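You operate a simulated robot arm through the tools that you are given. There is no shell and no other tool. Be economical: measure what you need, move in short steps, check, and stop when the job is done.

Carry out the task below with a simulated two-armed robot. There is one attempt and no reset: what you move stays moved.

Task
On the worktop under the green-handled cupboard, fold the beige towel in half, so that its two long edges meet.

The check looks at the end state, three seconds after you hand in, the way a careful person would. Anything else that was tipped, shoved, dropped, spilled or broken makes it a failure. Flat cloth is picked up by pressing the open fingertips on it (5 to 10 N) and closing them slowly along it; thin cloth reads only 2 to 8 mm in the jaws.

Robot
Two 7-joint arms with two-finger grippers on one trunk, on a base that drives. Base frame: it is fixed to the floor where the robot stands at the start and does not move with it; the origin is under the middle of the robot, x ahead of it, y to its left, z up; the surface under the hand at the start is at about z = 0.9. Lengths are in m, angles in rad, forces in N, time in s.
The left shoulder is at the start at [0.06, 0.123, 0.97], the right one opposite. With the tool pointing down near the work surface each hand reaches from about 0.36 to 0.8 m from the robot's upright axis, wherever it stands, measured 20 degrees to its own side. Places, roughly: beige towel [0.6, 0, 0.9]; worktop under the green-handled cupboard [0.8, -0.1, 0.9]. Payload 1.47 kg a hand.
The tool frame of a hand sits at the grasp point between the pads (the TCP): z along the fingers, y along the line on which they close. The tips reach 0.016 m beyond it. Largest opening 0.087 m; the body of the gripper starts 0.055 m behind the TCP.
Orientation is that of the tool frame in the base frame, as a unit quaternion [w, x, y, z]. With the fingers straight down and closing along the base's y, the tool's x points along the base's -x, its y along +y and its z along -z.

Tools
- The arms move only by the tool play_rows. It takes "left_motion", "right_motion" or both (then of equal length, played together; a hand with none holds still); each is a list of rows, each an object of numbers (a shift or turn left out is 0, a gripper value left out holds the last): "dx", "dy", "dz": the shift along the tool's x, y, z in m; "ax", "ay", "az": the turn, a rotation vector about the tool's x, y, z in rad. In form: [{"dx": .., "dy": .., "dz": .., "ax": .., "ay": .., "az": ..}, ...]. A call has 1 to 20 rows; each row is the pose to reach, as a shift and turn from the pose commanded when the call began, along the tool's axes at that moment. "left_grip" and "right_grip" are, for a hand that has rows, the finger opening in m, from 0 to 0.087, set as the call begins (left out, the last holds). Rows are played at 5 a second. More than 0.05 m and 0.15 rad between two rows, or a gripper value outside its range, and nothing of the call is played. A pose out of reach is approached as far as the arm can. The call stops where the force on the tool passes 40 N (or 10 N more than at its start, if that is more) or the arm is blocked; 0.2 s more then pass. Each finger travels about 0.153 m/s and halts on what it meets, pressing with about 28 N; the grip force reading is that of the motor and also rises with nothing between the fingers. The clock runs only during rows and for 0.2 s after the last one: add rows that repeat a pose to give the fingers time. The reply holds the time, the measured pose of the TCP, the force on the tool along the base axes, the opening and the grip force, in the units named above and with some noise, with the torque about the TCP (base axes, N m) and any sound that the robot's microphone picked up.
- Cameras (640 x 400 px; columns grow to the right, rows downward): "scene" is now at [0.0861, 0.0012, 1.52]; the picture's right is [-0.02, -1.00, 0.00], its down [-0.78, 0.01, -0.62] and it looks along [0.62, -0.01, -0.78] (base axes); focal length 278 px, centre (320, 200). "left" rides on the left gripper at [0.073, -0.012, -0.09] in its tool frame; the picture's right is [0.16, 0.99, 0.00], its down [-0.72, 0.12, -0.68] and it looks along [-0.67, 0.11, 0.73] (tool axes); focal length 247 px, centre (320, 200). "right" rides on the right gripper at [0.073, 0.012, -0.09] in its tool frame; the picture's right is [-0.16, 0.99, 0.00], its down [-0.72, -0.12, -0.68] and it looks along [-0.67, -0.11, 0.73] (tool axes); focal length 247 px, centre (320, 200). There is no depth. A picture from a camera that has moved, and an enlarged one, comes with that camera's place and axes in the base frame and with its lens.
- snapshot(camera): a new picture of that camera. It takes no simulated time.
- move_column(by): slides the trunk up (or, below 0, down) by that many m; the arms and the scene camera ride with it, the base frame stays. It gives what a move gives, with no picture.
- drive_base(legs): drives the robot by 1 to 6 legs, each [ahead, left, turn to the left] in m, m and rad, along the robot's own axes; the way and the turn of a leg run together, so that a leg with both is an arc; at most 1.5 m and 3.142 rad a leg. The arms and the cameras ride along, it lands a little off, and it stops where it bumps. It gives what a move gives.
- head_to(pan, tilt): turns the head with the scene camera to pan (to the left, within 2.094 rad either way) and tilt (down, from -0.506 to 1.204), counted from straight ahead of the robot. It gives what a move gives.
- close_up(camera, box): a new picture of the part [left, top, right, bottom] of that camera's present view, enlarged. It takes no simulated time.
- job_done(): hands the job in; it is judged then, once.

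Work in short steps. Places have to be worked out from the pictures, the camera data and where the tool is seen: move nearer, look again, correct. Check each grasp and each placing, and mend what went wrong. You have 120 turns and 92 pictures in all, those below and enlarged ones among them. Open the grippers and draw the arms clear of the work before you hand the job in, unless the task says otherwise; then end with one line.

The tools are called after "Emit:" as name(argument=value, ...) on one line, values as JSON. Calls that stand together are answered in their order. play_rows: Moves the arms, as the interface text tells. Its arguments: {"type":"object","properties":{"left_motion":{"type":"array","items":{"type":"object","properties":{"dx":{"type":"number"},"dy":{"type":"number"},"dz":{"type":"number"},"ax":{"type":"number"},"ay":{"type":"number"},"az":{"type":"number"}}}},"left_grip":{"type":"number"},"right_motion":{"type":"array","items":{"type":"object","properties":{"dx":{"type":"number"},"dy":{"type":"number"},"dz":{"type":"number"},"ax":{"type":"number"},"ay":{"type":"number"},"az":{"type":"number"}}}},"right_grip":{"type":"number"}},"required":[]} The other tools are called the same way: move_column (by) slides the trunk up or down; drive_base (legs) drives the base; head_to (pan, tilt) turns the head that bears the scene camera; snapshot (camera) takes a picture; close_up (camera, box) takes an enlarged picture of a part of a camera's view; job_done () hands the job in.

At the start:

```text
time: 0.0
left_eef_pos: [0.448, 0.1297, 1.1039]
left_orientation: [0.0, 0.0, 1.0, 0.0]
left_contact_force: [0.8, 0.4, 0.0]
left_moment: [0.01, -0.01, -0.04]
left_grip_width: 0.0867
left_finger_force: 0.2
right_eef_pos: [0.4687, -0.2538, 1.0978]
right_orientation: [0.001, 0.0, 1.0, 0.0]
right_contact_force: [-0.9, 0.4, 0.4]
right_moment: [0.02, -0.01, -0.03]
right_grip_width: 0.0868
right_finger_force: 0.1
trunk travel left (down, up): [-0.125, 0.105]
robot x, y, heading: [0.001, -0.0032, 0.0]
head pan, tilt: [-0.016, 0.899]
```

scene: 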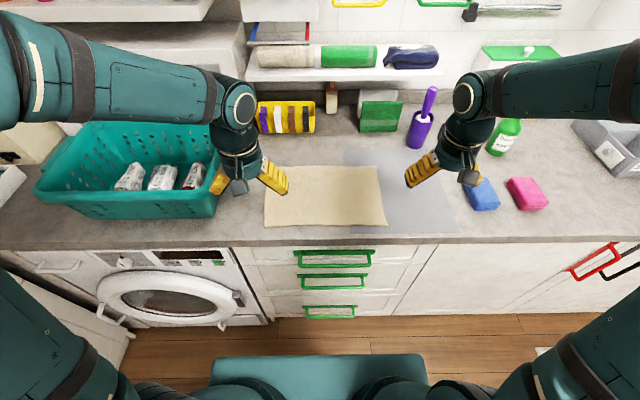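
right: 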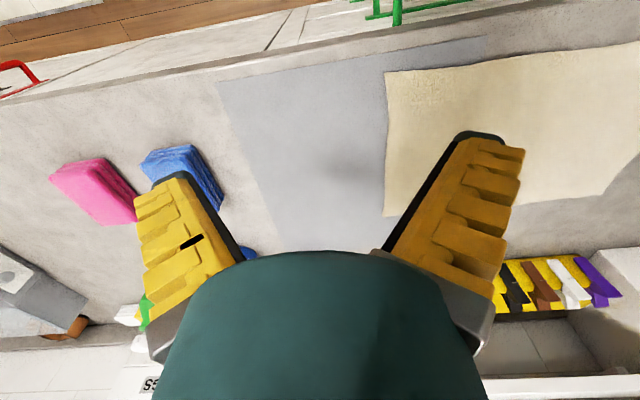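
left: 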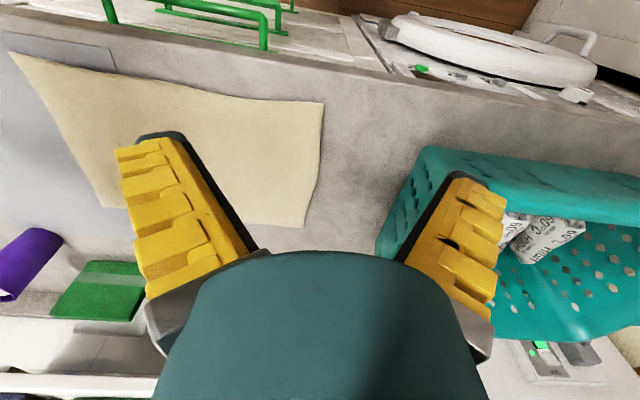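

The towel corners come out at about near-left (0.49, 0.142), near-right (0.49, -0.19), far-left (0.715, 0.146) and far-right (0.717, -0.199), so its long edges run along y. I'll hover both hands over the near corners with the fingers part closed.

Emit:
play_rows(left_motion=[{"dx": -0.014, "dy": -0.003, "dz": 0.034}, {"dx": -0.028, "dy": -0.006, "dz": 0.068}, {"dx": -0.042, "dy": -0.009, "dz": 0.102}, {"dx": -0.057, "dy": -0.012, "dz": 0.134}, {"dx": -0.057, "dy": -0.012, "dz": 0.134}], right_motion=[{"dx": -0.009, "dy": 0.023, "dz": 0.032}, {"dx": -0.018, "dy": 0.046, "dz": 0.064}, {"dx": -0.027, "dy": 0.069, "dz": 0.096}, {"dx": -0.036, "dy": 0.091, "dz": 0.128}, {"dx": -0.036, "dy": 0.091, "dz": 0.128}], left_grip=0.045, right_grip=0.045)

Emit:
snapshot(camera="scene")

Emit:
snapshot(camera="left")

Emit:
snapshot(camera="right")

```text
time: 1.2
left_eef_pos: [0.5027, 0.1174, 0.9695]
left_orientation: [0.001, 0.001, 1.0, 0.0]
left_contact_force: [-0.4, 0.2, 0.5]
left_moment: [-0.04, -0.04, -0.02]
left_grip_width: 0.0506
left_finger_force: 3.6
right_eef_pos: [0.5039, -0.1647, 0.9708]
right_orientation: [0.0, 0.0, 1.0, -0.001]
right_contact_force: [-0.3, 0.5, 0.5]
right_moment: [-0.01, -0.04, 0.0]
right_grip_width: 0.0507
right_finger_force: 4.5
trunk travel left (down, up): [-0.125, 0.105]
robot x, y, heading: [-0.0029, -0.0009, 0.006]
head pan, tilt: [-0.016, 0.899]
```

```text
88 pictures are left
camera scene: at [0.0849, 0.0009, 1.5201], right [-0.02, -1.0, 0.0], down [-0.78, 0.01, -0.62], along [0.62, -0.01, -0.78], focal length 278 px, centre (320, 200)
```

scene: 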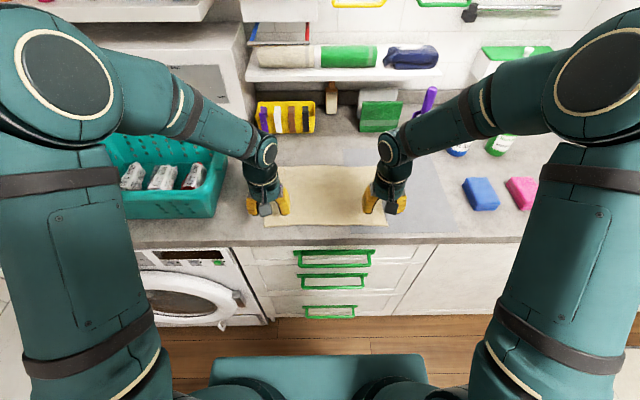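

```text
87 pictures are left
camera left: at [0.4294, 0.106, 1.0584], right [-0.16, 0.99, 0.0], down [0.72, 0.12, 0.68], along [0.67, 0.11, -0.73], focal length 247 px, centre (320, 200)
```

left: 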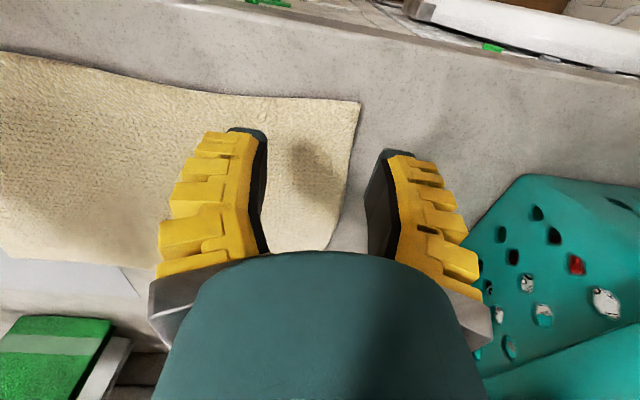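

```text
86 pictures are left
camera right: at [0.4295, -0.1515, 1.059], right [0.16, 0.99, 0.0], down [0.72, -0.12, 0.68], along [0.67, -0.11, -0.73], focal length 247 px, centre (320, 200)
```

right: 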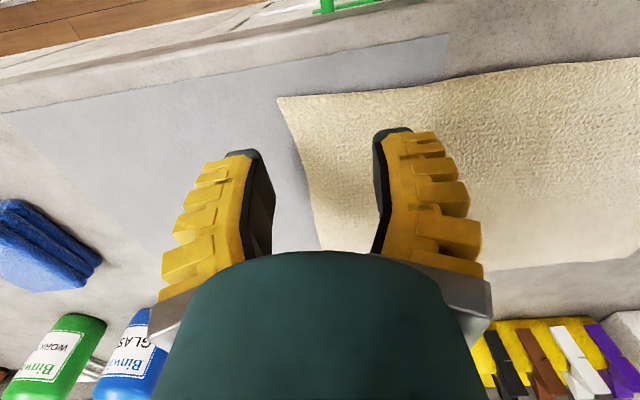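

The corners are at (0.486, 0.141) and (0.485, -0.188). I'll narrow the fingers, shift slightly inward so both pads land on cloth, and descend near the surface.

Emit:
play_rows(left_motion=[{"dx": 0.002, "dy": -0.005, "dz": 0.02}, {"dx": 0.002, "dy": -0.005, "dz": 0.043}, {"dx": 0.002, "dy": -0.005, "dz": 0.046}, {"dx": 0.002, "dy": -0.005, "dz": 0.046}], right_motion=[{"dx": 0.002, "dy": 0.006, "dz": 0.02}, {"dx": 0.002, "dy": 0.006, "dz": 0.043}, {"dx": 0.002, "dy": 0.006, "dz": 0.046}, {"dx": 0.002, "dy": 0.006, "dz": 0.046}], left_grip=0.035, right_grip=0.035)

```text
time: 2.2
left_eef_pos: [0.5021, 0.113, 0.9234]
left_orientation: [0.0, -0.001, 1.0, 0.0]
left_contact_force: [0.2, 0.1, -0.5]
left_moment: [0.0, 0.0, 0.0]
left_grip_width: 0.0406
left_finger_force: 3.8
right_eef_pos: [0.5015, -0.1563, 0.9236]
right_orientation: [0.0, 0.0, 1.0, 0.0]
right_contact_force: [0.7, 0.6, 0.2]
right_moment: [0.01, -0.03, 0.01]
right_grip_width: 0.0409
right_finger_force: 4.2
trunk travel left (down, up): [-0.125, 0.105]
robot x, y, heading: [-0.0022, 0.0024, 0.002]
head pan, tilt: [-0.016, 0.899]
```

No contact yet, with the tips at about z = 0.907. I'll lower gently in small steps.

Emit:
play_rows(left_motion=[{"dz": 0.002}, {"dz": 0.004}, {"dz": 0.006}, {"dz": 0.006}], right_motion=[{"dz": 0.002}, {"dz": 0.004}, {"dz": 0.006}, {"dz": 0.006}])

```text
time: 3.2
left_eef_pos: [0.5008, 0.1125, 0.9179]
left_orientation: [0.001, 0.0, 1.0, 0.0]
left_contact_force: [1.0, 0.2, 7.8]
left_moment: [-0.08, -0.03, 0.0]
left_grip_width: 0.039
left_finger_force: 2.9
right_eef_pos: [0.5014, -0.1578, 0.9187]
right_orientation: [0.001, 0.001, 1.0, 0.0]
right_contact_force: [-0.1, -1.1, 5.5]
right_moment: [0.08, -0.03, -0.01]
right_grip_width: 0.0384
right_finger_force: 3.1
trunk travel left (down, up): [-0.125, 0.105]
robot x, y, heading: [-0.0018, -0.002, -0.001]
head pan, tilt: [-0.016, 0.899]
```

The contact forces are 7.8 N and 5.5 N, inside the wanted band. I'll close slowly in steps.

Emit:
play_rows(left_motion=[{"dz": 0}, {"dz": 0}], right_motion=[{"dz": 0.0005}, {"dz": 0.0005}], left_grip=0.026, right_grip=0.026)

Emit:
play_rows(left_motion=[{"dz": 0}, {"dz": 0}], right_motion=[{"dz": 0}, {"dz": 0}], left_grip=0.016, right_grip=0.016)

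Emit:
play_rows(left_motion=[{"dz": 0}, {"dz": 0}], right_motion=[{"dz": 0}, {"dz": 0}], left_grip=0.007, right_grip=0.007)

Emit:
play_rows(left_motion=[{"dz": 0}, {"dz": 0}, {"dz": 0}], right_motion=[{"dz": 0}, {"dz": 0}, {"dz": 0}], left_grip=0.0, right_grip=0.0)

Emit:
snapshot(camera="left")

Emit:
snapshot(camera="right")

```text
time: 3.8
left_eef_pos: [0.5013, 0.1124, 0.9181]
left_orientation: [0.0, 0.001, 1.0, 0.0]
left_contact_force: [-0.5, -0.2, 7.9]
left_moment: [-0.12, -0.01, 0.0]
left_grip_width: 0.028
left_finger_force: 7.3
right_eef_pos: [0.5017, -0.1578, 0.9185]
right_orientation: [-0.001, 0.0, 1.0, -0.001]
right_contact_force: [-1.4, 0.9, 6.5]
right_moment: [0.17, -0.03, 0.0]
right_grip_width: 0.0279
right_finger_force: 7.2
trunk travel left (down, up): [-0.125, 0.105]
robot x, y, heading: [0.0009, 0.0018, -0.002]
head pan, tilt: [-0.016, 0.899]
```

```text
time: 4.4
left_eef_pos: [0.5006, 0.1103, 0.9173]
left_orientation: [0.0, 0.001, 1.0, 0.0]
left_contact_force: [-0.3, 0.8, 6.6]
left_moment: [-0.04, -0.07, -0.02]
left_grip_width: 0.0212
left_finger_force: 3.7
right_eef_pos: [0.5018, -0.1578, 0.919]
right_orientation: [-0.001, 0.0, 1.0, 0.0]
right_contact_force: [0.5, -1.2, 6.7]
right_moment: [0.03, -0.04, -0.01]
right_grip_width: 0.021
right_finger_force: 5.0
trunk travel left (down, up): [-0.125, 0.105]
robot x, y, heading: [0.0027, -0.0005, 0.002]
head pan, tilt: [-0.016, 0.899]
```

```text
time: 5.0
left_eef_pos: [0.5009, 0.1124, 0.9188]
left_orientation: [0.001, 0.001, 1.0, 0.0]
left_contact_force: [-0.6, -0.3, 7.6]
left_moment: [-0.06, -0.07, -0.02]
left_grip_width: 0.0123
left_finger_force: 6.6
right_eef_pos: [0.501, -0.1564, 0.9181]
right_orientation: [0.001, 0.0, 1.0, 0.001]
right_contact_force: [0.7, 0.3, 6.7]
right_moment: [0.1, -0.02, 0.0]
right_grip_width: 0.0125
right_finger_force: 6.6
trunk travel left (down, up): [-0.125, 0.105]
robot x, y, heading: [0.0027, -0.0016, 0.002]
head pan, tilt: [-0.016, 0.899]
```

```text
time: 5.8
left_eef_pos: [0.5017, 0.1112, 0.9183]
left_orientation: [0.001, 0.0, 1.0, 0.001]
left_contact_force: [0.8, -8.5, 12.3]
left_moment: [-0.24, -0.07, -0.01]
left_grip_width: 0.0
left_finger_force: 27.9
right_eef_pos: [0.5007, -0.1575, 0.919]
right_orientation: [0.001, 0.0, 1.0, 0.0]
right_contact_force: [1.1, 8.8, 9.6]
right_moment: [0.23, -0.1, 0.07]
right_grip_width: 0.0001
right_finger_force: 27.8
trunk travel left (down, up): [-0.125, 0.105]
robot x, y, heading: [0.0039, -0.0014, -0.002]
head pan, tilt: [-0.016, 0.899]
```

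```text
85 pictures are left
camera left: at [0.4276, 0.1007, 1.0069], right [-0.16, 0.99, 0.0], down [0.72, 0.12, 0.68], along [0.67, 0.11, -0.73], focal length 247 px, centre (320, 200)
```

left: 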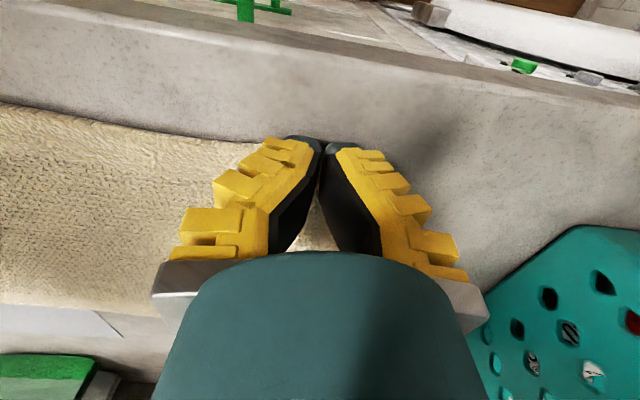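

```text
84 pictures are left
camera right: at [0.4271, -0.1448, 1.0074], right [0.16, 0.99, 0.0], down [0.72, -0.12, 0.68], along [0.67, -0.11, -0.73], focal length 247 px, centre (320, 200)
```

right: 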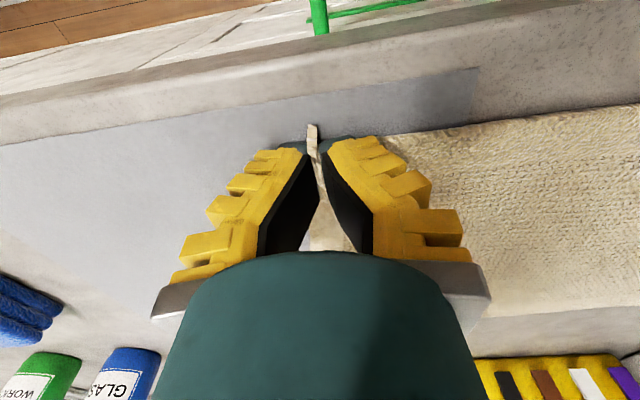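

Both openings read about 0, but the sideways forces suggest the cloth may be partly held. I'll lift 3 cm and look.

Emit:
play_rows(left_motion=[{"dz": -0.01}, {"dz": -0.02}, {"dz": -0.03}], right_motion=[{"dz": -0.01}, {"dz": -0.02}, {"dz": -0.03}])

Emit:
snapshot(camera="left")

Emit:
snapshot(camera="right")

```text
time: 6.6
left_eef_pos: [0.5008, 0.1115, 0.9473]
left_orientation: [-0.001, 0.0, 1.0, 0.0]
left_contact_force: [1.0, -6.5, -0.7]
left_moment: [-0.12, -0.01, -0.02]
left_grip_width: 0.0
left_finger_force: 28.3
right_eef_pos: [0.5006, -0.1577, 0.9479]
right_orientation: [0.0, 0.0, 1.0, 0.0]
right_contact_force: [0.1, 6.5, -0.1]
right_moment: [0.17, -0.01, 0.08]
right_grip_width: 0.0
right_finger_force: 28.1
trunk travel left (down, up): [-0.125, 0.105]
robot x, y, heading: [0.0014, 0.0004, 0.002]
head pan, tilt: [-0.016, 0.899]
```

```text
83 pictures are left
camera left: at [0.428, 0.1012, 1.036], right [-0.16, 0.99, 0.0], down [0.72, 0.12, 0.68], along [0.67, 0.11, -0.73], focal length 247 px, centre (320, 200)
```

left: 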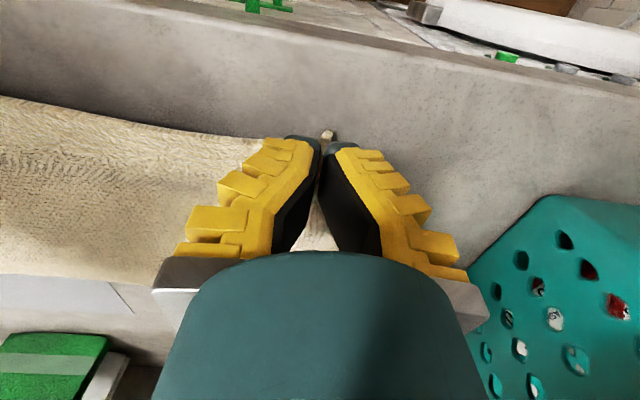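

```text
82 pictures are left
camera right: at [0.4268, -0.1453, 1.0372], right [0.16, 0.99, 0.0], down [0.72, -0.12, 0.68], along [0.67, -0.11, -0.73], focal length 247 px, centre (320, 200)
```

right: 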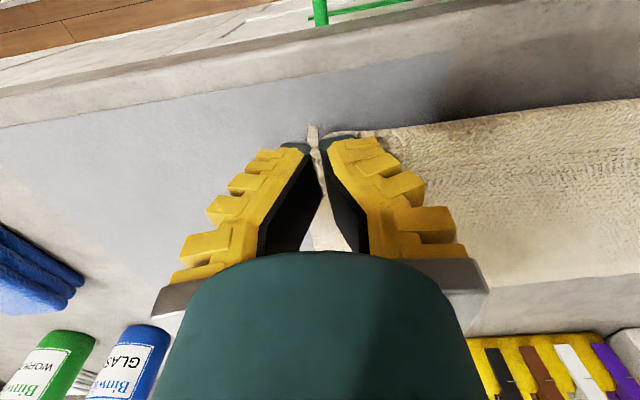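

Both corners lifted with the cloth taut at 6.5 N between the hands. I'll ease the hands slightly inward and carry them on an arc to above the crease at x ≈ 0.60.

Emit:
play_rows(left_motion=[{"dx": -0.01, "dy": -0.001, "dz": -0.02}, {"dx": -0.03, "dy": -0.002, "dz": -0.038}, {"dx": -0.055, "dy": -0.002, "dz": -0.055}, {"dx": -0.08, "dy": -0.002, "dz": -0.063}, {"dx": -0.1, "dy": -0.002, "dz": -0.066}, {"dx": -0.1, "dy": -0.002, "dz": -0.066}], right_motion=[{"dx": -0.01, "dy": 0.001, "dz": -0.02}, {"dx": -0.03, "dy": 0.002, "dz": -0.038}, {"dx": -0.055, "dy": 0.002, "dz": -0.055}, {"dx": -0.08, "dy": 0.002, "dz": -0.063}, {"dx": -0.1, "dy": 0.002, "dz": -0.066}, {"dx": -0.1, "dy": 0.002, "dz": -0.066}])

Emit:
snapshot(camera="scene")

Emit:
snapshot(camera="left")

```text
time: 8.0
left_eef_pos: [0.601, 0.1091, 1.0145]
left_orientation: [0.0, 0.0, 1.0, 0.0]
left_contact_force: [-0.3, -5.2, 0.4]
left_moment: [-0.15, -0.03, -0.04]
left_grip_width: 0.0
left_finger_force: 27.9
right_eef_pos: [0.602, -0.1548, 1.0139]
right_orientation: [0.0, 0.0, 1.0, 0.0]
right_contact_force: [-0.5, 5.3, 0.3]
right_moment: [0.12, 0.02, 0.05]
right_grip_width: 0.0
right_finger_force: 27.9
trunk travel left (down, up): [-0.125, 0.105]
robot x, y, heading: [0.0027, -0.0017, 0.004]
head pan, tilt: [-0.016, 0.899]
```

```text
81 pictures are left
camera scene: at [0.0855, 0.0011, 1.52], right [-0.02, -1.0, 0.0], down [-0.78, 0.01, -0.62], along [0.62, -0.01, -0.78], focal length 278 px, centre (320, 200)
```

scene: 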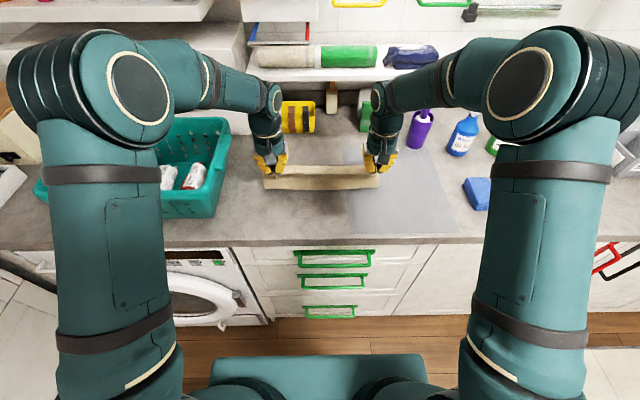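

```text
80 pictures are left
camera left: at [0.5283, 0.0992, 1.103], right [-0.16, 0.99, 0.0], down [0.72, 0.12, 0.68], along [0.67, 0.11, -0.73], focal length 247 px, centre (320, 200)
```

left: 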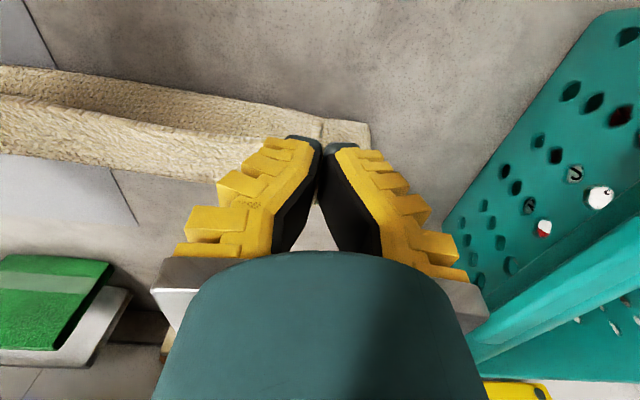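

The cloth hangs cleanly between the hands. To bring the pinched corners around the right way (the body must leave the pinch toward the robot once folded), I'll try yawing both hands, starting with 0.9 rad.

Emit:
play_rows(left_motion=[{"az": 0.15}, {"az": 0.3}, {"az": 0.45}, {"az": 0.6}, {"az": 0.75}, {"az": 0.9}, {"az": 0.9}], right_motion=[{"az": -0.15}, {"az": -0.3}, {"az": -0.45}, {"az": -0.6}, {"az": -0.75}, {"az": -0.9}, {"az": -0.9}])

Emit:
snapshot(camera="scene")

Emit:
snapshot(camera="left")

```text
time: 9.6
left_eef_pos: [0.6018, 0.1103, 1.0136]
left_orientation: [0.0, 0.436, 0.9, 0.0]
left_contact_force: [0.0, -5.9, -0.1]
left_moment: [-0.06, 0.01, 0.08]
left_grip_width: 0.0001
left_finger_force: 28.0
right_eef_pos: [0.6015, -0.1561, 1.0141]
right_orientation: [0.001, -0.436, 0.9, 0.0]
right_contact_force: [-1.3, 4.8, -0.7]
right_moment: [0.11, 0.0, -0.06]
right_grip_width: 0.0
right_finger_force: 27.9
trunk travel left (down, up): [-0.125, 0.105]
robot x, y, heading: [0.0029, -0.0034, 0.001]
head pan, tilt: [-0.016, 0.899]
```

```text
79 pictures are left
camera scene: at [0.0861, 0.0012, 1.52], right [-0.02, -1.0, 0.0], down [-0.78, 0.01, -0.62], along [0.62, -0.01, -0.78], focal length 278 px, centre (320, 200)
```

scene: 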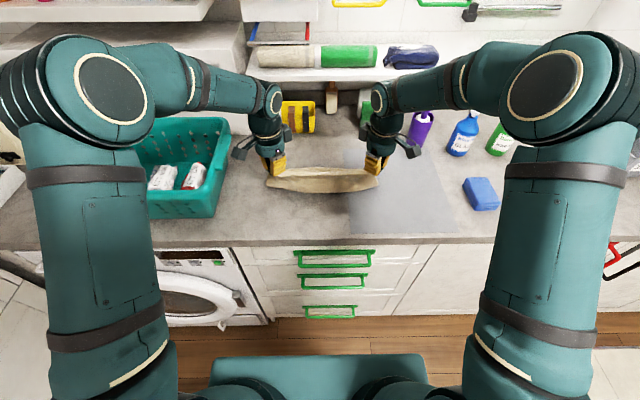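

```text
78 pictures are left
camera left: at [0.5471, 0.1608, 1.1022], right [0.68, 0.74, 0.0], down [0.54, -0.5, 0.68], along [0.5, -0.46, -0.73], focal length 247 px, centre (320, 200)
```

left: 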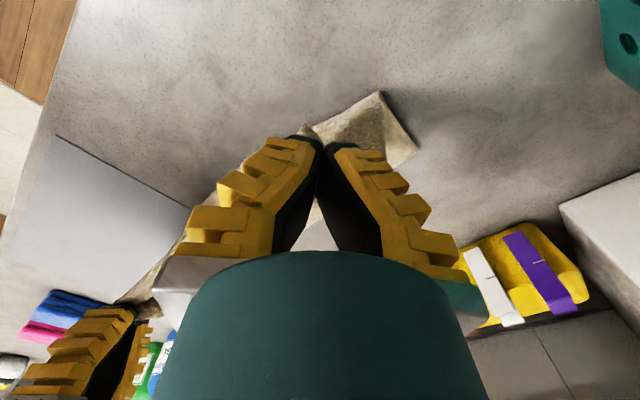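

The yaw works and the grasp holds. I'll continue turning another 0.9 rad.

Emit:
play_rows(left_motion=[{"az": 0.15}, {"az": 0.3}, {"az": 0.45}, {"az": 0.6}, {"az": 0.75}, {"az": 0.9}, {"az": 0.9}], right_motion=[{"az": -0.15}, {"az": -0.3}, {"az": -0.45}, {"az": -0.6}, {"az": -0.75}, {"az": -0.9}, {"az": -0.9}])

Emit:
snapshot(camera="scene")

```text
time: 11.2
left_eef_pos: [0.6026, 0.1108, 1.0134]
left_orientation: [0.001, 0.784, 0.62, 0.0]
left_contact_force: [0.5, 0.1, -0.2]
left_moment: [0.01, -0.03, -0.04]
left_grip_width: 0.0
left_finger_force: 27.9
right_eef_pos: [0.6026, -0.1552, 1.0147]
right_orientation: [0.0, 0.784, -0.621, 0.0]
right_contact_force: [-0.7, -0.4, 0.0]
right_moment: [0.01, 0.0, 0.01]
right_grip_width: 0.0
right_finger_force: 24.3
trunk travel left (down, up): [-0.125, 0.105]
robot x, y, heading: [0.0015, -0.0018, -0.001]
head pan, tilt: [-0.016, 0.899]
```

```text
77 pictures are left
camera scene: at [0.086, 0.0012, 1.52], right [-0.02, -1.0, 0.0], down [-0.78, 0.01, -0.62], along [0.62, -0.01, -0.78], focal length 278 px, centre (320, 200)
```

scene: 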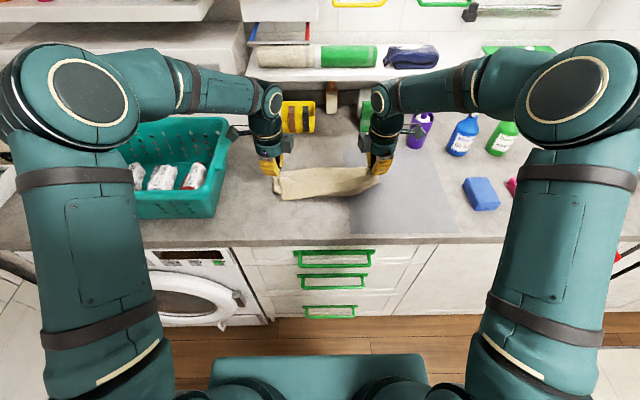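

The tension dropped to zero and the left corner may have slipped out. I'll look closer.

Emit:
close_up(camera="scene", box=[220, 100, 430, 231])

Emit:
snapshot(camera="left")

Emit:
snapshot(camera="right")

```text
3.05 times, centred on (325, 166) of scene
camera zoom: at [0.086, 0.0012, 1.52], right [-0.02, -1.0, 0.0], down [-0.78, 0.01, -0.62], along [0.62, -0.01, -0.78], focal length 847 px, centre (305, 305)
```

zoom: 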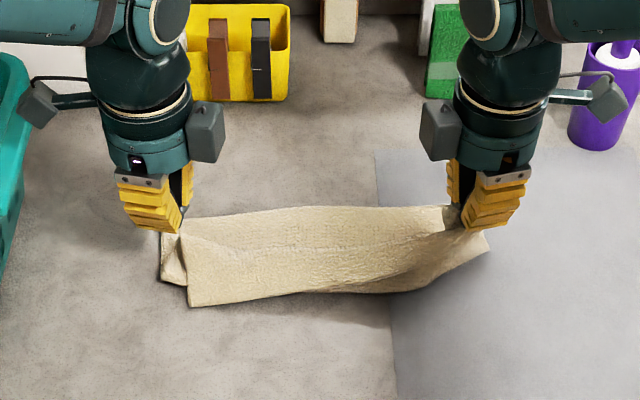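

```text
75 pictures are left
camera left: at [0.6068, 0.1842, 1.1022], right [1.0, -0.07, 0.0], down [-0.05, -0.73, 0.68], along [-0.05, -0.68, -0.73], focal length 247 px, centre (320, 200)
```

left: 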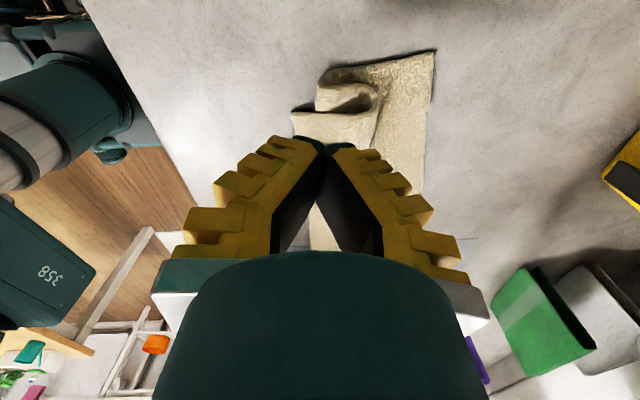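

```text
74 pictures are left
camera right: at [0.6059, -0.2286, 1.1024], right [-1.0, -0.07, 0.0], down [-0.05, 0.73, 0.68], along [-0.05, 0.68, -0.73], focal length 247 px, centre (320, 200)
```

right: 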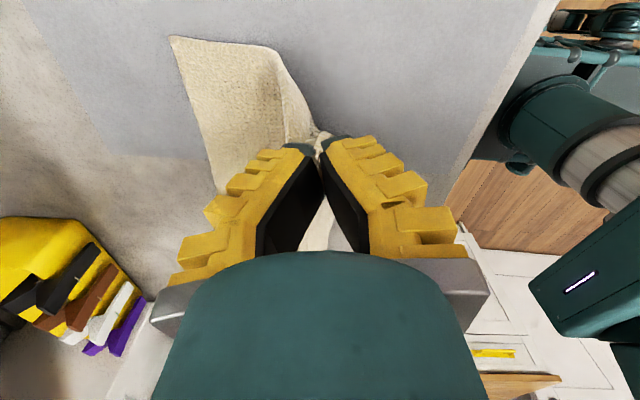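

The left corner slipped out; the right one still holds. I'll open and raise the left hand, and lay the right corner onto the far-right corner, finishing its turn on the way.

Emit:
play_rows(left_motion=[{"dz": 0}, {"dz": -0.02}, {"dz": -0.04}, {"dz": -0.06}, {"dz": -0.08}, {"dz": -0.08}, {"dz": -0.08}, {"dz": -0.08}, {"dz": -0.08}], right_motion=[{"az": -0.14, "dx": 0.004, "dy": -0.01, "dz": 0.002}, {"az": -0.28, "dx": 0.008, "dy": -0.022, "dz": 0.006}, {"az": -0.42, "dx": 0.012, "dy": -0.035, "dz": 0.014}, {"az": -0.56, "dx": 0.016, "dy": -0.048, "dz": 0.026}, {"az": -0.7, "dx": 0.02, "dy": -0.06, "dz": 0.04}, {"az": -0.84, "dx": 0.024, "dy": -0.071, "dz": 0.054}, {"az": -0.98, "dx": 0.028, "dy": -0.08, "dz": 0.066}, {"az": -1.12, "dx": 0.031, "dy": -0.087, "dz": 0.076}, {"az": -1.2, "dx": 0.031, "dy": -0.087, "dz": 0.08}], left_grip=0.04)

Emit:
snapshot(camera="scene")

Emit:
snapshot(camera="left")

Emit:
snapshot(camera="right")

```text
time: 13.2
left_eef_pos: [0.6005, 0.1097, 1.0942]
left_orientation: [0.001, 0.783, 0.622, 0.0]
left_contact_force: [-0.6, 0.6, 0.5]
left_moment: [0.01, 0.01, 0.01]
left_grip_width: 0.0462
left_finger_force: 4.3
right_eef_pos: [0.6944, -0.166, 0.9339]
right_orientation: [0.001, 0.998, -0.07, 0.0]
right_contact_force: [0.8, -0.7, 2.0]
right_moment: [0.04, 0.03, -0.06]
right_grip_width: 0.0001
right_finger_force: 26.1
trunk travel left (down, up): [-0.125, 0.105]
robot x, y, heading: [-0.0023, 0.0004, -0.001]
head pan, tilt: [-0.016, 0.899]
```

```text
73 pictures are left
camera scene: at [0.0857, 0.0012, 1.52], right [-0.02, -1.0, 0.0], down [-0.78, 0.01, -0.62], along [0.62, -0.01, -0.78], focal length 278 px, centre (320, 200)
```

scene: 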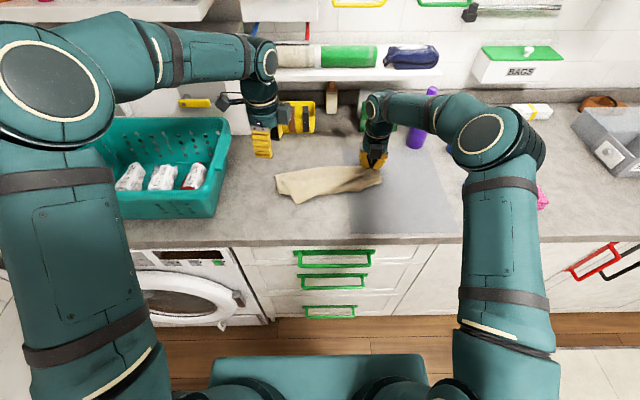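

```text
72 pictures are left
camera left: at [0.6061, 0.184, 1.1825], right [1.0, -0.07, 0.0], down [-0.05, -0.73, 0.68], along [-0.05, -0.68, -0.73], focal length 247 px, centre (320, 200)
```

left: 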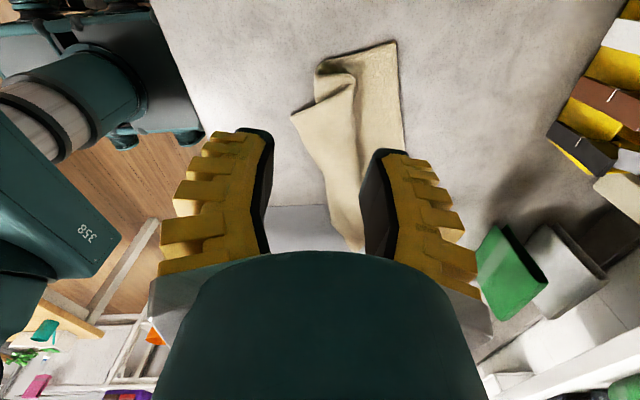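

```text
71 pictures are left
camera right: at [0.7631, -0.1868, 1.023], right [-0.29, -0.96, 0.0], down [-0.7, 0.22, 0.68], along [-0.65, 0.2, -0.73], focal length 247 px, centre (320, 200)
```

right: 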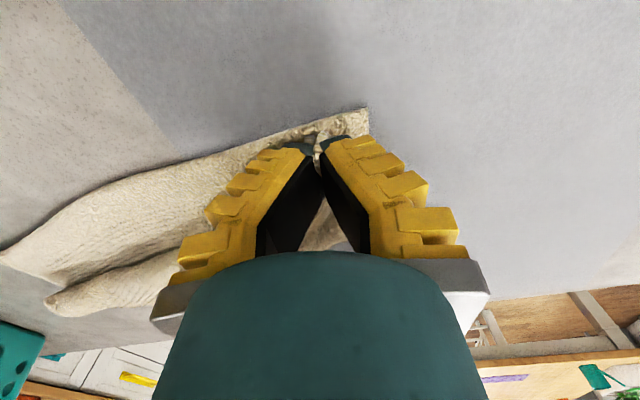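

The right corner is at its target, above the far-right corner (0.708, -0.195). I'll keep holding it there and look closely at the loose left end.

Emit:
close_up(camera="scene", box=[250, 130, 410, 230])

Emit:
close_up(camera="left", box=[260, 20, 460, 145])

```text
4.00 times, centred on (330, 180) of scene
camera zoom: at [0.0857, 0.0012, 1.52], right [-0.02, -1.0, 0.0], down [-0.78, 0.01, -0.62], along [0.62, -0.01, -0.78], focal length 1112 px, centre (280, 280)
```

zoom: 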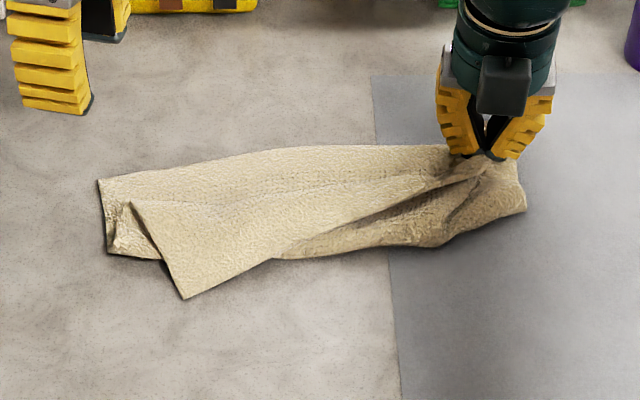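

```text
3.20 times, centred on (360, 82) of left
camera zoom: at [0.6061, 0.184, 1.1825], right [1.0, -0.07, 0.0], down [-0.05, -0.73, 0.68], along [-0.05, -0.68, -0.73], focal length 790 px, centre (192, 576)
```

zoom: 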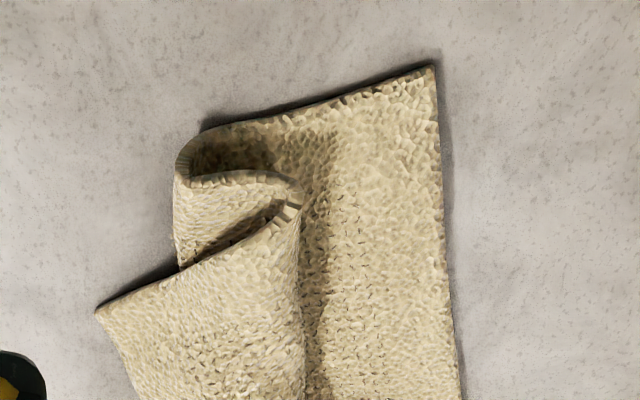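

The loose near-left corner lies at about (0.56, 0.062), with far-left at (0.677, 0.132). I'll bring the left hand over the loose corner, yawed to pinch along the corner's diagonal, while the right keeps hold.

Emit:
play_rows(left_motion=[{"az": -0.147, "dx": -0.006, "dy": -0.001, "dz": 0.0}, {"az": -0.294, "dx": -0.012, "dy": -0.002, "dz": 0.01}, {"az": -0.441, "dx": -0.018, "dy": -0.003, "dz": 0.025}, {"az": -0.588, "dx": -0.024, "dy": -0.004, "dz": 0.04}, {"az": -0.735, "dx": -0.03, "dy": -0.005, "dz": 0.055}, {"az": -0.882, "dx": -0.036, "dy": -0.006, "dz": 0.07}, {"az": -1.029, "dx": -0.042, "dy": -0.007, "dz": 0.085}, {"az": -1.176, "dx": -0.048, "dy": -0.0076, "dz": 0.1}, {"az": -1.323, "dx": -0.054, "dy": -0.0076, "dz": 0.115}, {"az": -1.47, "dx": -0.058, "dy": -0.0076, "dz": 0.13}, {"az": -1.47, "dx": -0.058, "dy": -0.0076, "dz": 0.13}], left_grip=0.034)

Emit:
snapshot(camera="left")

Emit:
close_up(camera="scene", box=[240, 120, 410, 226])

```text
time: 15.6
left_eef_pos: [0.5802, 0.0542, 0.9643]
left_orientation: [0.0, 0.163, 0.987, 0.001]
left_contact_force: [-1.0, -0.7, -1.2]
left_moment: [0.0, -0.02, 0.01]
left_grip_width: 0.0399
left_finger_force: 4.1
right_eef_pos: [0.6935, -0.1659, 0.9326]
right_orientation: [0.0, 0.997, -0.071, 0.0]
right_contact_force: [0.1, 0.3, 2.2]
right_moment: [-0.01, 0.01, -0.03]
right_grip_width: 0.0
right_finger_force: 28.0
trunk travel left (down, up): [-0.125, 0.105]
robot x, y, heading: [-0.0017, -0.0009, -0.002]
head pan, tilt: [-0.016, 0.899]
```

```text
68 pictures are left
camera left: at [0.5078, 0.0679, 1.0523], right [0.17, 0.99, 0.0], down [0.72, -0.12, 0.68], along [0.67, -0.12, -0.73], focal length 247 px, centre (320, 200)
```

left: 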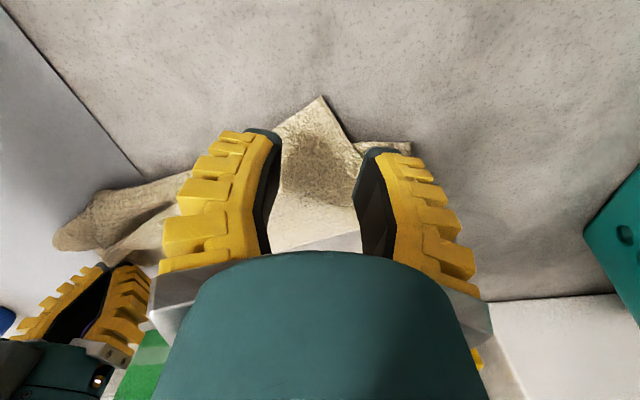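

```text
3.76 times, centred on (325, 173) of scene
camera zoom: at [0.0858, 0.0013, 1.52], right [-0.02, -1.0, 0.0], down [-0.78, 0.01, -0.62], along [0.62, -0.01, -0.78], focal length 1046 px, centre (301, 302)
```

zoom: 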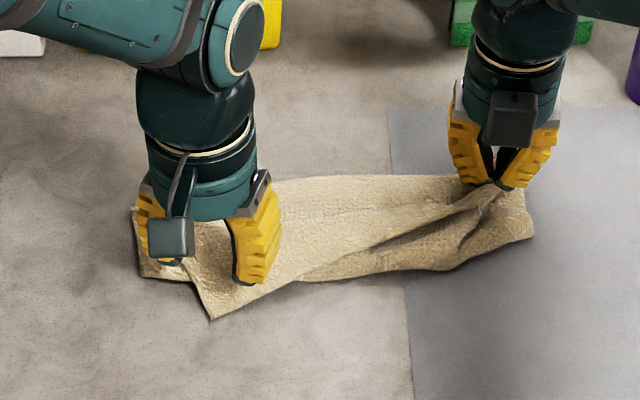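

The fingers straddle the loose corner diagonal as planned. I'll narrow the opening a little, back off 3 mm toward the corner, and descend.

Emit:
play_rows(left_motion=[{"dx": 0.003, "dz": 0.02}, {"dx": 0.003, "dz": 0.038}, {"dx": 0.003, "dz": 0.042}, {"dx": 0.003, "dz": 0.044}, {"dx": 0.003, "dz": 0.044}], left_grip=0.028)

```text
time: 16.8
left_eef_pos: [0.5778, 0.0568, 0.9207]
left_orientation: [0.001, 0.164, 0.986, 0.0]
left_contact_force: [0.0, -1.4, 4.5]
left_moment: [0.07, -0.12, -0.02]
left_grip_width: 0.0314
left_finger_force: 3.6
right_eef_pos: [0.6938, -0.1663, 0.9343]
right_orientation: [0.0, 0.997, -0.072, 0.0]
right_contact_force: [0.5, -0.6, 1.0]
right_moment: [0.01, 0.05, -0.05]
right_grip_width: 0.0
right_finger_force: 27.3
trunk travel left (down, up): [-0.125, 0.105]
robot x, y, heading: [-0.0014, -0.0034, 0.001]
head pan, tilt: [-0.016, 0.899]
```

Contact is 4.5 N. I'll press 2 mm further and close in steps.

Emit:
play_rows(left_motion=[{"dz": 0.001}, {"dz": 0.002}], left_grip=0.022)

Emit:
play_rows(left_motion=[{"dz": 0}, {"dz": 0}], left_grip=0.012)

Emit:
play_rows(left_motion=[{"dz": 0}, {"dz": 0}], left_grip=0.005)

Emit:
play_rows(left_motion=[{"dz": 0}, {"dz": 0}, {"dz": 0}, {"dz": -0.015}, {"dz": -0.03}], left_grip=0.0)

Emit:
snapshot(camera="left")

Emit:
close_up(camera="scene", box=[240, 120, 410, 226])

```text
time: 17.4
left_eef_pos: [0.5783, 0.0561, 0.9183]
left_orientation: [0.001, 0.164, 0.986, 0.0]
left_contact_force: [-1.0, -1.5, 12.2]
left_moment: [0.09, -0.11, -0.02]
left_grip_width: 0.026
left_finger_force: 2.8
right_eef_pos: [0.6946, -0.1655, 0.9339]
right_orientation: [0.0, 0.997, -0.071, 0.0]
right_contact_force: [-0.1, -0.2, 1.3]
right_moment: [0.03, 0.05, -0.01]
right_grip_width: 0.0
right_finger_force: 27.5
trunk travel left (down, up): [-0.125, 0.105]
robot x, y, heading: [0.0006, -0.0022, -0.004]
head pan, tilt: [-0.016, 0.899]
```

```text
time: 18.0
left_eef_pos: [0.5768, 0.0555, 0.9183]
left_orientation: [0.001, 0.164, 0.986, 0.0]
left_contact_force: [0.2, 1.1, 11.4]
left_moment: [0.19, -0.23, 0.05]
left_grip_width: 0.0139
left_finger_force: 8.3
right_eef_pos: [0.6931, -0.166, 0.9337]
right_orientation: [0.0, 0.998, -0.07, 0.0]
right_contact_force: [-0.9, -0.1, 1.5]
right_moment: [0.0, 0.04, -0.02]
right_grip_width: 0.0
right_finger_force: 27.1
trunk travel left (down, up): [-0.125, 0.105]
robot x, y, heading: [-0.0041, 0.0023, -0.003]
head pan, tilt: [-0.016, 0.899]
```

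```text
time: 18.6
left_eef_pos: [0.5776, 0.0577, 0.9176]
left_orientation: [0.001, 0.165, 0.986, 0.0]
left_contact_force: [-0.6, -2.0, 12.3]
left_moment: [0.07, -0.18, 0.01]
left_grip_width: 0.0089
left_finger_force: 4.0
right_eef_pos: [0.6939, -0.1653, 0.9344]
right_orientation: [-0.001, 0.998, -0.07, -0.001]
right_contact_force: [-0.5, -1.0, 1.0]
right_moment: [0.03, 0.04, -0.01]
right_grip_width: 0.0
right_finger_force: 28.3
trunk travel left (down, up): [-0.125, 0.105]
robot x, y, heading: [0.0027, 0.0021, -0.004]
head pan, tilt: [-0.016, 0.899]
```

```text
time: 19.8
left_eef_pos: [0.578, 0.0559, 0.9472]
left_orientation: [-0.001, 0.165, 0.986, 0.0]
left_contact_force: [-0.3, -0.3, -0.8]
left_moment: [0.0, 0.02, -0.04]
left_grip_width: 0.0001
left_finger_force: 28.2
right_eef_pos: [0.6927, -0.1663, 0.9338]
right_orientation: [0.0, 0.997, -0.071, 0.0]
right_contact_force: [-1.1, 0.0, 1.5]
right_moment: [0.01, 0.01, -0.01]
right_grip_width: 0.0001
right_finger_force: 27.7
trunk travel left (down, up): [-0.125, 0.105]
robot x, y, heading: [-0.0009, -0.0015, -0.002]
head pan, tilt: [-0.016, 0.899]
```

```text
66 pictures are left
camera left: at [0.5049, 0.0695, 1.0359], right [0.17, 0.99, 0.0], down [0.72, -0.13, 0.68], along [0.67, -0.12, -0.73], focal length 247 px, centre (320, 200)
```

left: 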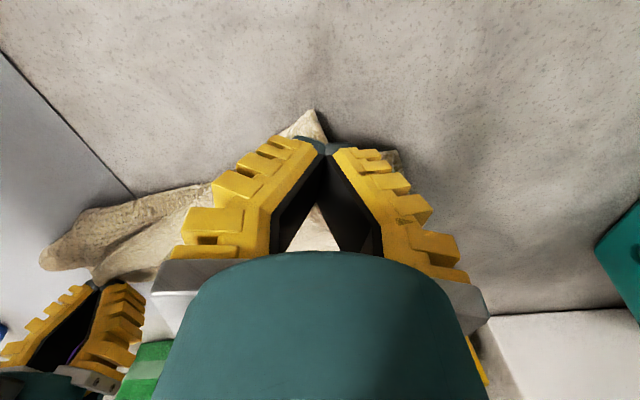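

```text
3.76 times, centred on (325, 173) of scene
camera zoom: at [0.0858, 0.0012, 1.52], right [-0.02, -1.0, 0.0], down [-0.78, 0.01, -0.62], along [0.62, -0.01, -0.78], focal length 1046 px, centre (301, 302)
```

zoom: 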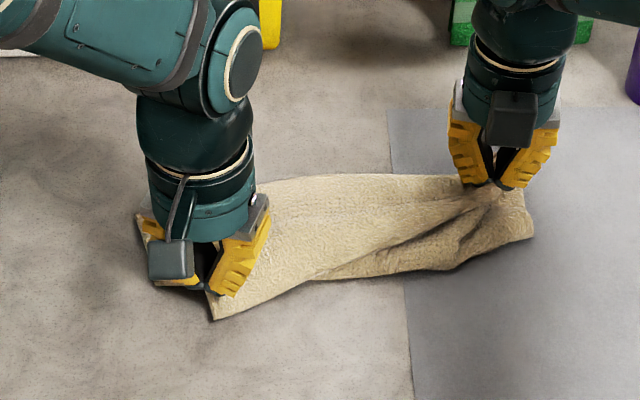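

The corner slipped out because the outer finger was off the cloth. I'll reopen, shift about 1 cm further onto the cloth and press again.

Emit:
play_rows(left_motion=[{"dx": -0.005, "dy": -0.004}, {"dx": -0.01, "dy": -0.0076}, {"dx": -0.01, "dy": -0.0076, "dz": 0.014}, {"dx": -0.01, "dy": -0.0076, "dz": 0.025}, {"dx": -0.01, "dy": -0.0076, "dz": 0.028}, {"dx": -0.01, "dy": -0.0076, "dz": 0.028}], left_grip=0.03)

Emit:
snapshot(camera="left")

```text
time: 21.2
left_eef_pos: [0.5847, 0.0466, 0.9208]
left_orientation: [0.001, 0.165, 0.986, 0.0]
left_contact_force: [-2.0, -4.1, 16.5]
left_moment: [0.21, -0.2, -0.05]
left_grip_width: 0.026
left_finger_force: 0.2
right_eef_pos: [0.6926, -0.1656, 0.9345]
right_orientation: [0.0, 0.998, -0.07, 0.0]
right_contact_force: [-0.4, -0.1, 1.3]
right_moment: [0.02, 0.01, 0.02]
right_grip_width: 0.0
right_finger_force: 28.2
trunk travel left (down, up): [-0.125, 0.105]
robot x, y, heading: [-0.0039, -0.0038, 0.002]
head pan, tilt: [-0.016, 0.899]
```

```text
64 pictures are left
camera left: at [0.5122, 0.0591, 1.0093], right [0.17, 0.99, 0.0], down [0.72, -0.12, 0.68], along [0.67, -0.12, -0.73], focal length 247 px, centre (320, 200)
```

left: 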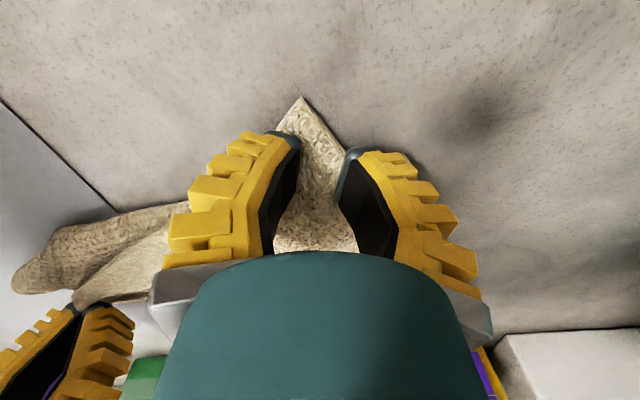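

Both fingers are now on cloth, with the corner between them, but 16.5 N is too firm. I'll back off 1 mm and close in steps.

Emit:
play_rows(left_motion=[{"dz": -0.001}, {"dz": -0.001}], left_grip=0.022)

Emit:
play_rows(left_motion=[{"dz": 0}, {"dz": 0}], left_grip=0.012)

Emit:
play_rows(left_motion=[{"dz": 0}, {"dz": 0}], left_grip=0.005)

Emit:
play_rows(left_motion=[{"dz": 0}, {"dz": 0}, {"dz": 0}, {"dz": -0.015}, {"dz": -0.03}], left_grip=0.0)

Emit:
snapshot(camera="left")

Emit:
close_up(camera="scene", box=[240, 120, 410, 226])

```text
time: 21.8
left_eef_pos: [0.5849, 0.0449, 0.9208]
left_orientation: [0.001, 0.164, 0.986, 0.0]
left_contact_force: [-0.6, -1.8, 13.4]
left_moment: [0.22, -0.15, -0.05]
left_grip_width: 0.0262
left_finger_force: 2.7
right_eef_pos: [0.6927, -0.1662, 0.9347]
right_orientation: [0.0, 0.998, -0.07, 0.002]
right_contact_force: [0.0, 0.7, 2.2]
right_moment: [0.05, 0.04, -0.01]
right_grip_width: 0.0
right_finger_force: 28.2
trunk travel left (down, up): [-0.125, 0.105]
robot x, y, heading: [-0.0018, 0.0022, -0.0]
head pan, tilt: [-0.016, 0.899]
```

```text
time: 22.4
left_eef_pos: [0.5852, 0.0462, 0.9216]
left_orientation: [0.001, 0.165, 0.986, 0.0]
left_contact_force: [1.0, 3.4, 15.8]
left_moment: [0.32, -0.31, 0.02]
left_grip_width: 0.0141
left_finger_force: 7.9
right_eef_pos: [0.6925, -0.1672, 0.9337]
right_orientation: [0.001, 0.998, -0.07, 0.001]
right_contact_force: [0.4, -0.4, 1.4]
right_moment: [0.02, 0.03, -0.03]
right_grip_width: 0.0
right_finger_force: 28.4
trunk travel left (down, up): [-0.125, 0.105]
robot x, y, heading: [0.0015, 0.0, -0.004]
head pan, tilt: [-0.016, 0.899]
```

```text
time: 23.0
left_eef_pos: [0.5844, 0.0449, 0.9201]
left_orientation: [0.001, 0.164, 0.986, 0.0]
left_contact_force: [-3.1, -2.5, 14.0]
left_moment: [0.15, -0.18, -0.03]
left_grip_width: 0.0089
left_finger_force: 3.5
right_eef_pos: [0.6936, -0.167, 0.9333]
right_orientation: [0.0, 0.997, -0.071, 0.001]
right_contact_force: [1.1, -0.3, 1.0]
right_moment: [0.0, 0.03, -0.02]
right_grip_width: 0.0
right_finger_force: 28.4
trunk travel left (down, up): [-0.125, 0.105]
robot x, y, heading: [0.0009, -0.0022, -0.001]
head pan, tilt: [-0.016, 0.899]
```

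```text
time: 24.2
left_eef_pos: [0.5843, 0.046, 0.9506]
left_orientation: [0.0, 0.165, 0.986, 0.0]
left_contact_force: [-0.9, 0.2, 0.2]
left_moment: [0.05, 0.0, 0.0]
left_grip_width: 0.0
left_finger_force: 28.1
right_eef_pos: [0.6944, -0.1651, 0.9337]
right_orientation: [0.0, 0.997, -0.071, 0.0]
right_contact_force: [-0.3, 0.3, 1.4]
right_moment: [0.03, 0.05, -0.02]
right_grip_width: 0.0
right_finger_force: 27.7
trunk travel left (down, up): [-0.125, 0.105]
robot x, y, heading: [0.0018, 0.0022, 0.0]
head pan, tilt: [-0.016, 0.899]
```

```text
63 pictures are left
camera left: at [0.5121, 0.0589, 1.0392], right [0.17, 0.99, 0.0], down [0.72, -0.12, 0.68], along [0.67, -0.12, -0.73], focal length 247 px, centre (320, 200)
```

left: 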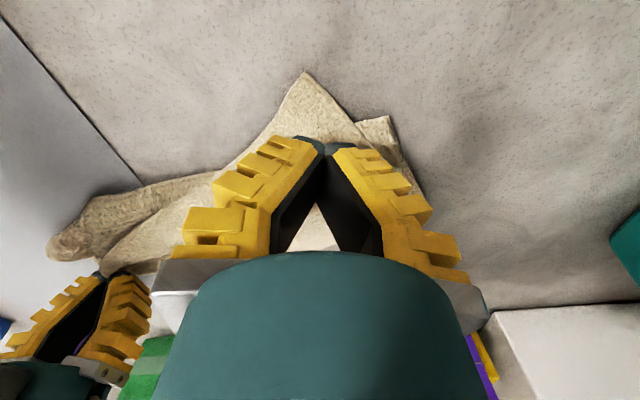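

```text
3.76 times, centred on (325, 173) of scene
camera zoom: at [0.0858, 0.0012, 1.5199], right [-0.02, -1.0, 0.0], down [-0.78, 0.01, -0.62], along [0.62, -0.01, -0.78], focal length 1046 px, centre (301, 302)
```

zoom: 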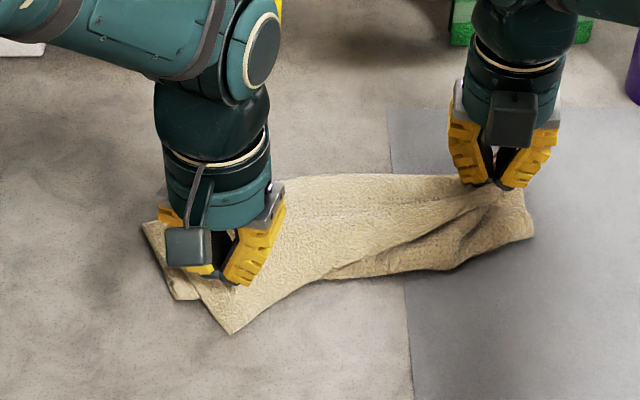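

The narrow pinch skids without the cloth buckling; the earlier grasp worked with a wider opening and the closing line parallel to the edge. The corner is now at (0.547, 0.045), so I'll raise, turn to match the long edge, and open to about 45 mm.

Emit:
play_rows(left_motion=[{"dz": -0.02}, {"az": -0.14, "dx": 0.001, "dy": -0.005, "dz": -0.02}, {"az": -0.28, "dx": 0.001, "dy": -0.009, "dz": -0.02}, {"az": -0.42, "dx": 0.002, "dy": -0.012, "dz": -0.02}, {"az": -0.56, "dx": 0.003, "dy": -0.0163, "dz": -0.02}, {"az": -0.7, "dx": 0.003, "dy": -0.0163, "dz": -0.02}, {"az": -0.84, "dx": 0.003, "dy": -0.0163, "dz": -0.02}, {"az": -0.98, "dx": 0.003, "dy": -0.0163, "dz": -0.015}, {"az": -1.01, "dx": 0.003, "dy": -0.0163, "dz": -0.01}], left_grip=0.042)

Emit:
snapshot(camera="left")

Emit:
close_up(camera="scene", box=[240, 120, 410, 226])

```text
time: 26.2
left_eef_pos: [0.5773, 0.0323, 0.9603]
left_orientation: [0.0, -0.335, 0.942, 0.0]
left_contact_force: [-1.1, -0.5, 0.3]
left_moment: [0.01, 0.02, 0.02]
left_grip_width: 0.0479
left_finger_force: 3.9
right_eef_pos: [0.6946, -0.167, 0.9339]
right_orientation: [0.0, 0.997, -0.071, 0.0]
right_contact_force: [0.4, 0.1, 2.0]
right_moment: [0.03, 0.06, -0.01]
right_grip_width: 0.0
right_finger_force: 27.9
trunk travel left (down, up): [-0.125, 0.105]
robot x, y, heading: [-0.0004, 0.0001, 0.004]
head pan, tilt: [-0.016, 0.899]
```

```text
61 pictures are left
camera left: at [0.5279, -0.023, 1.0492], right [-0.74, 0.67, 0.0], down [0.49, 0.55, 0.68], along [0.45, 0.51, -0.73], focal length 247 px, centre (320, 200)
```

left: 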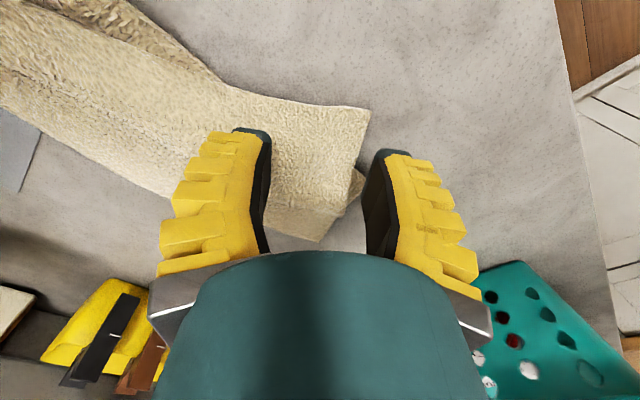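

```text
3.76 times, centred on (325, 173) of scene
camera zoom: at [0.0859, 0.0012, 1.52], right [-0.02, -1.0, 0.0], down [-0.78, 0.01, -0.62], along [0.62, -0.01, -0.78], focal length 1046 px, centre (301, 302)
```

zoom: 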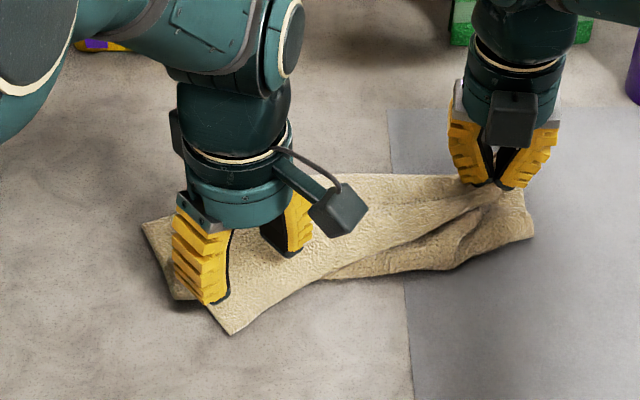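

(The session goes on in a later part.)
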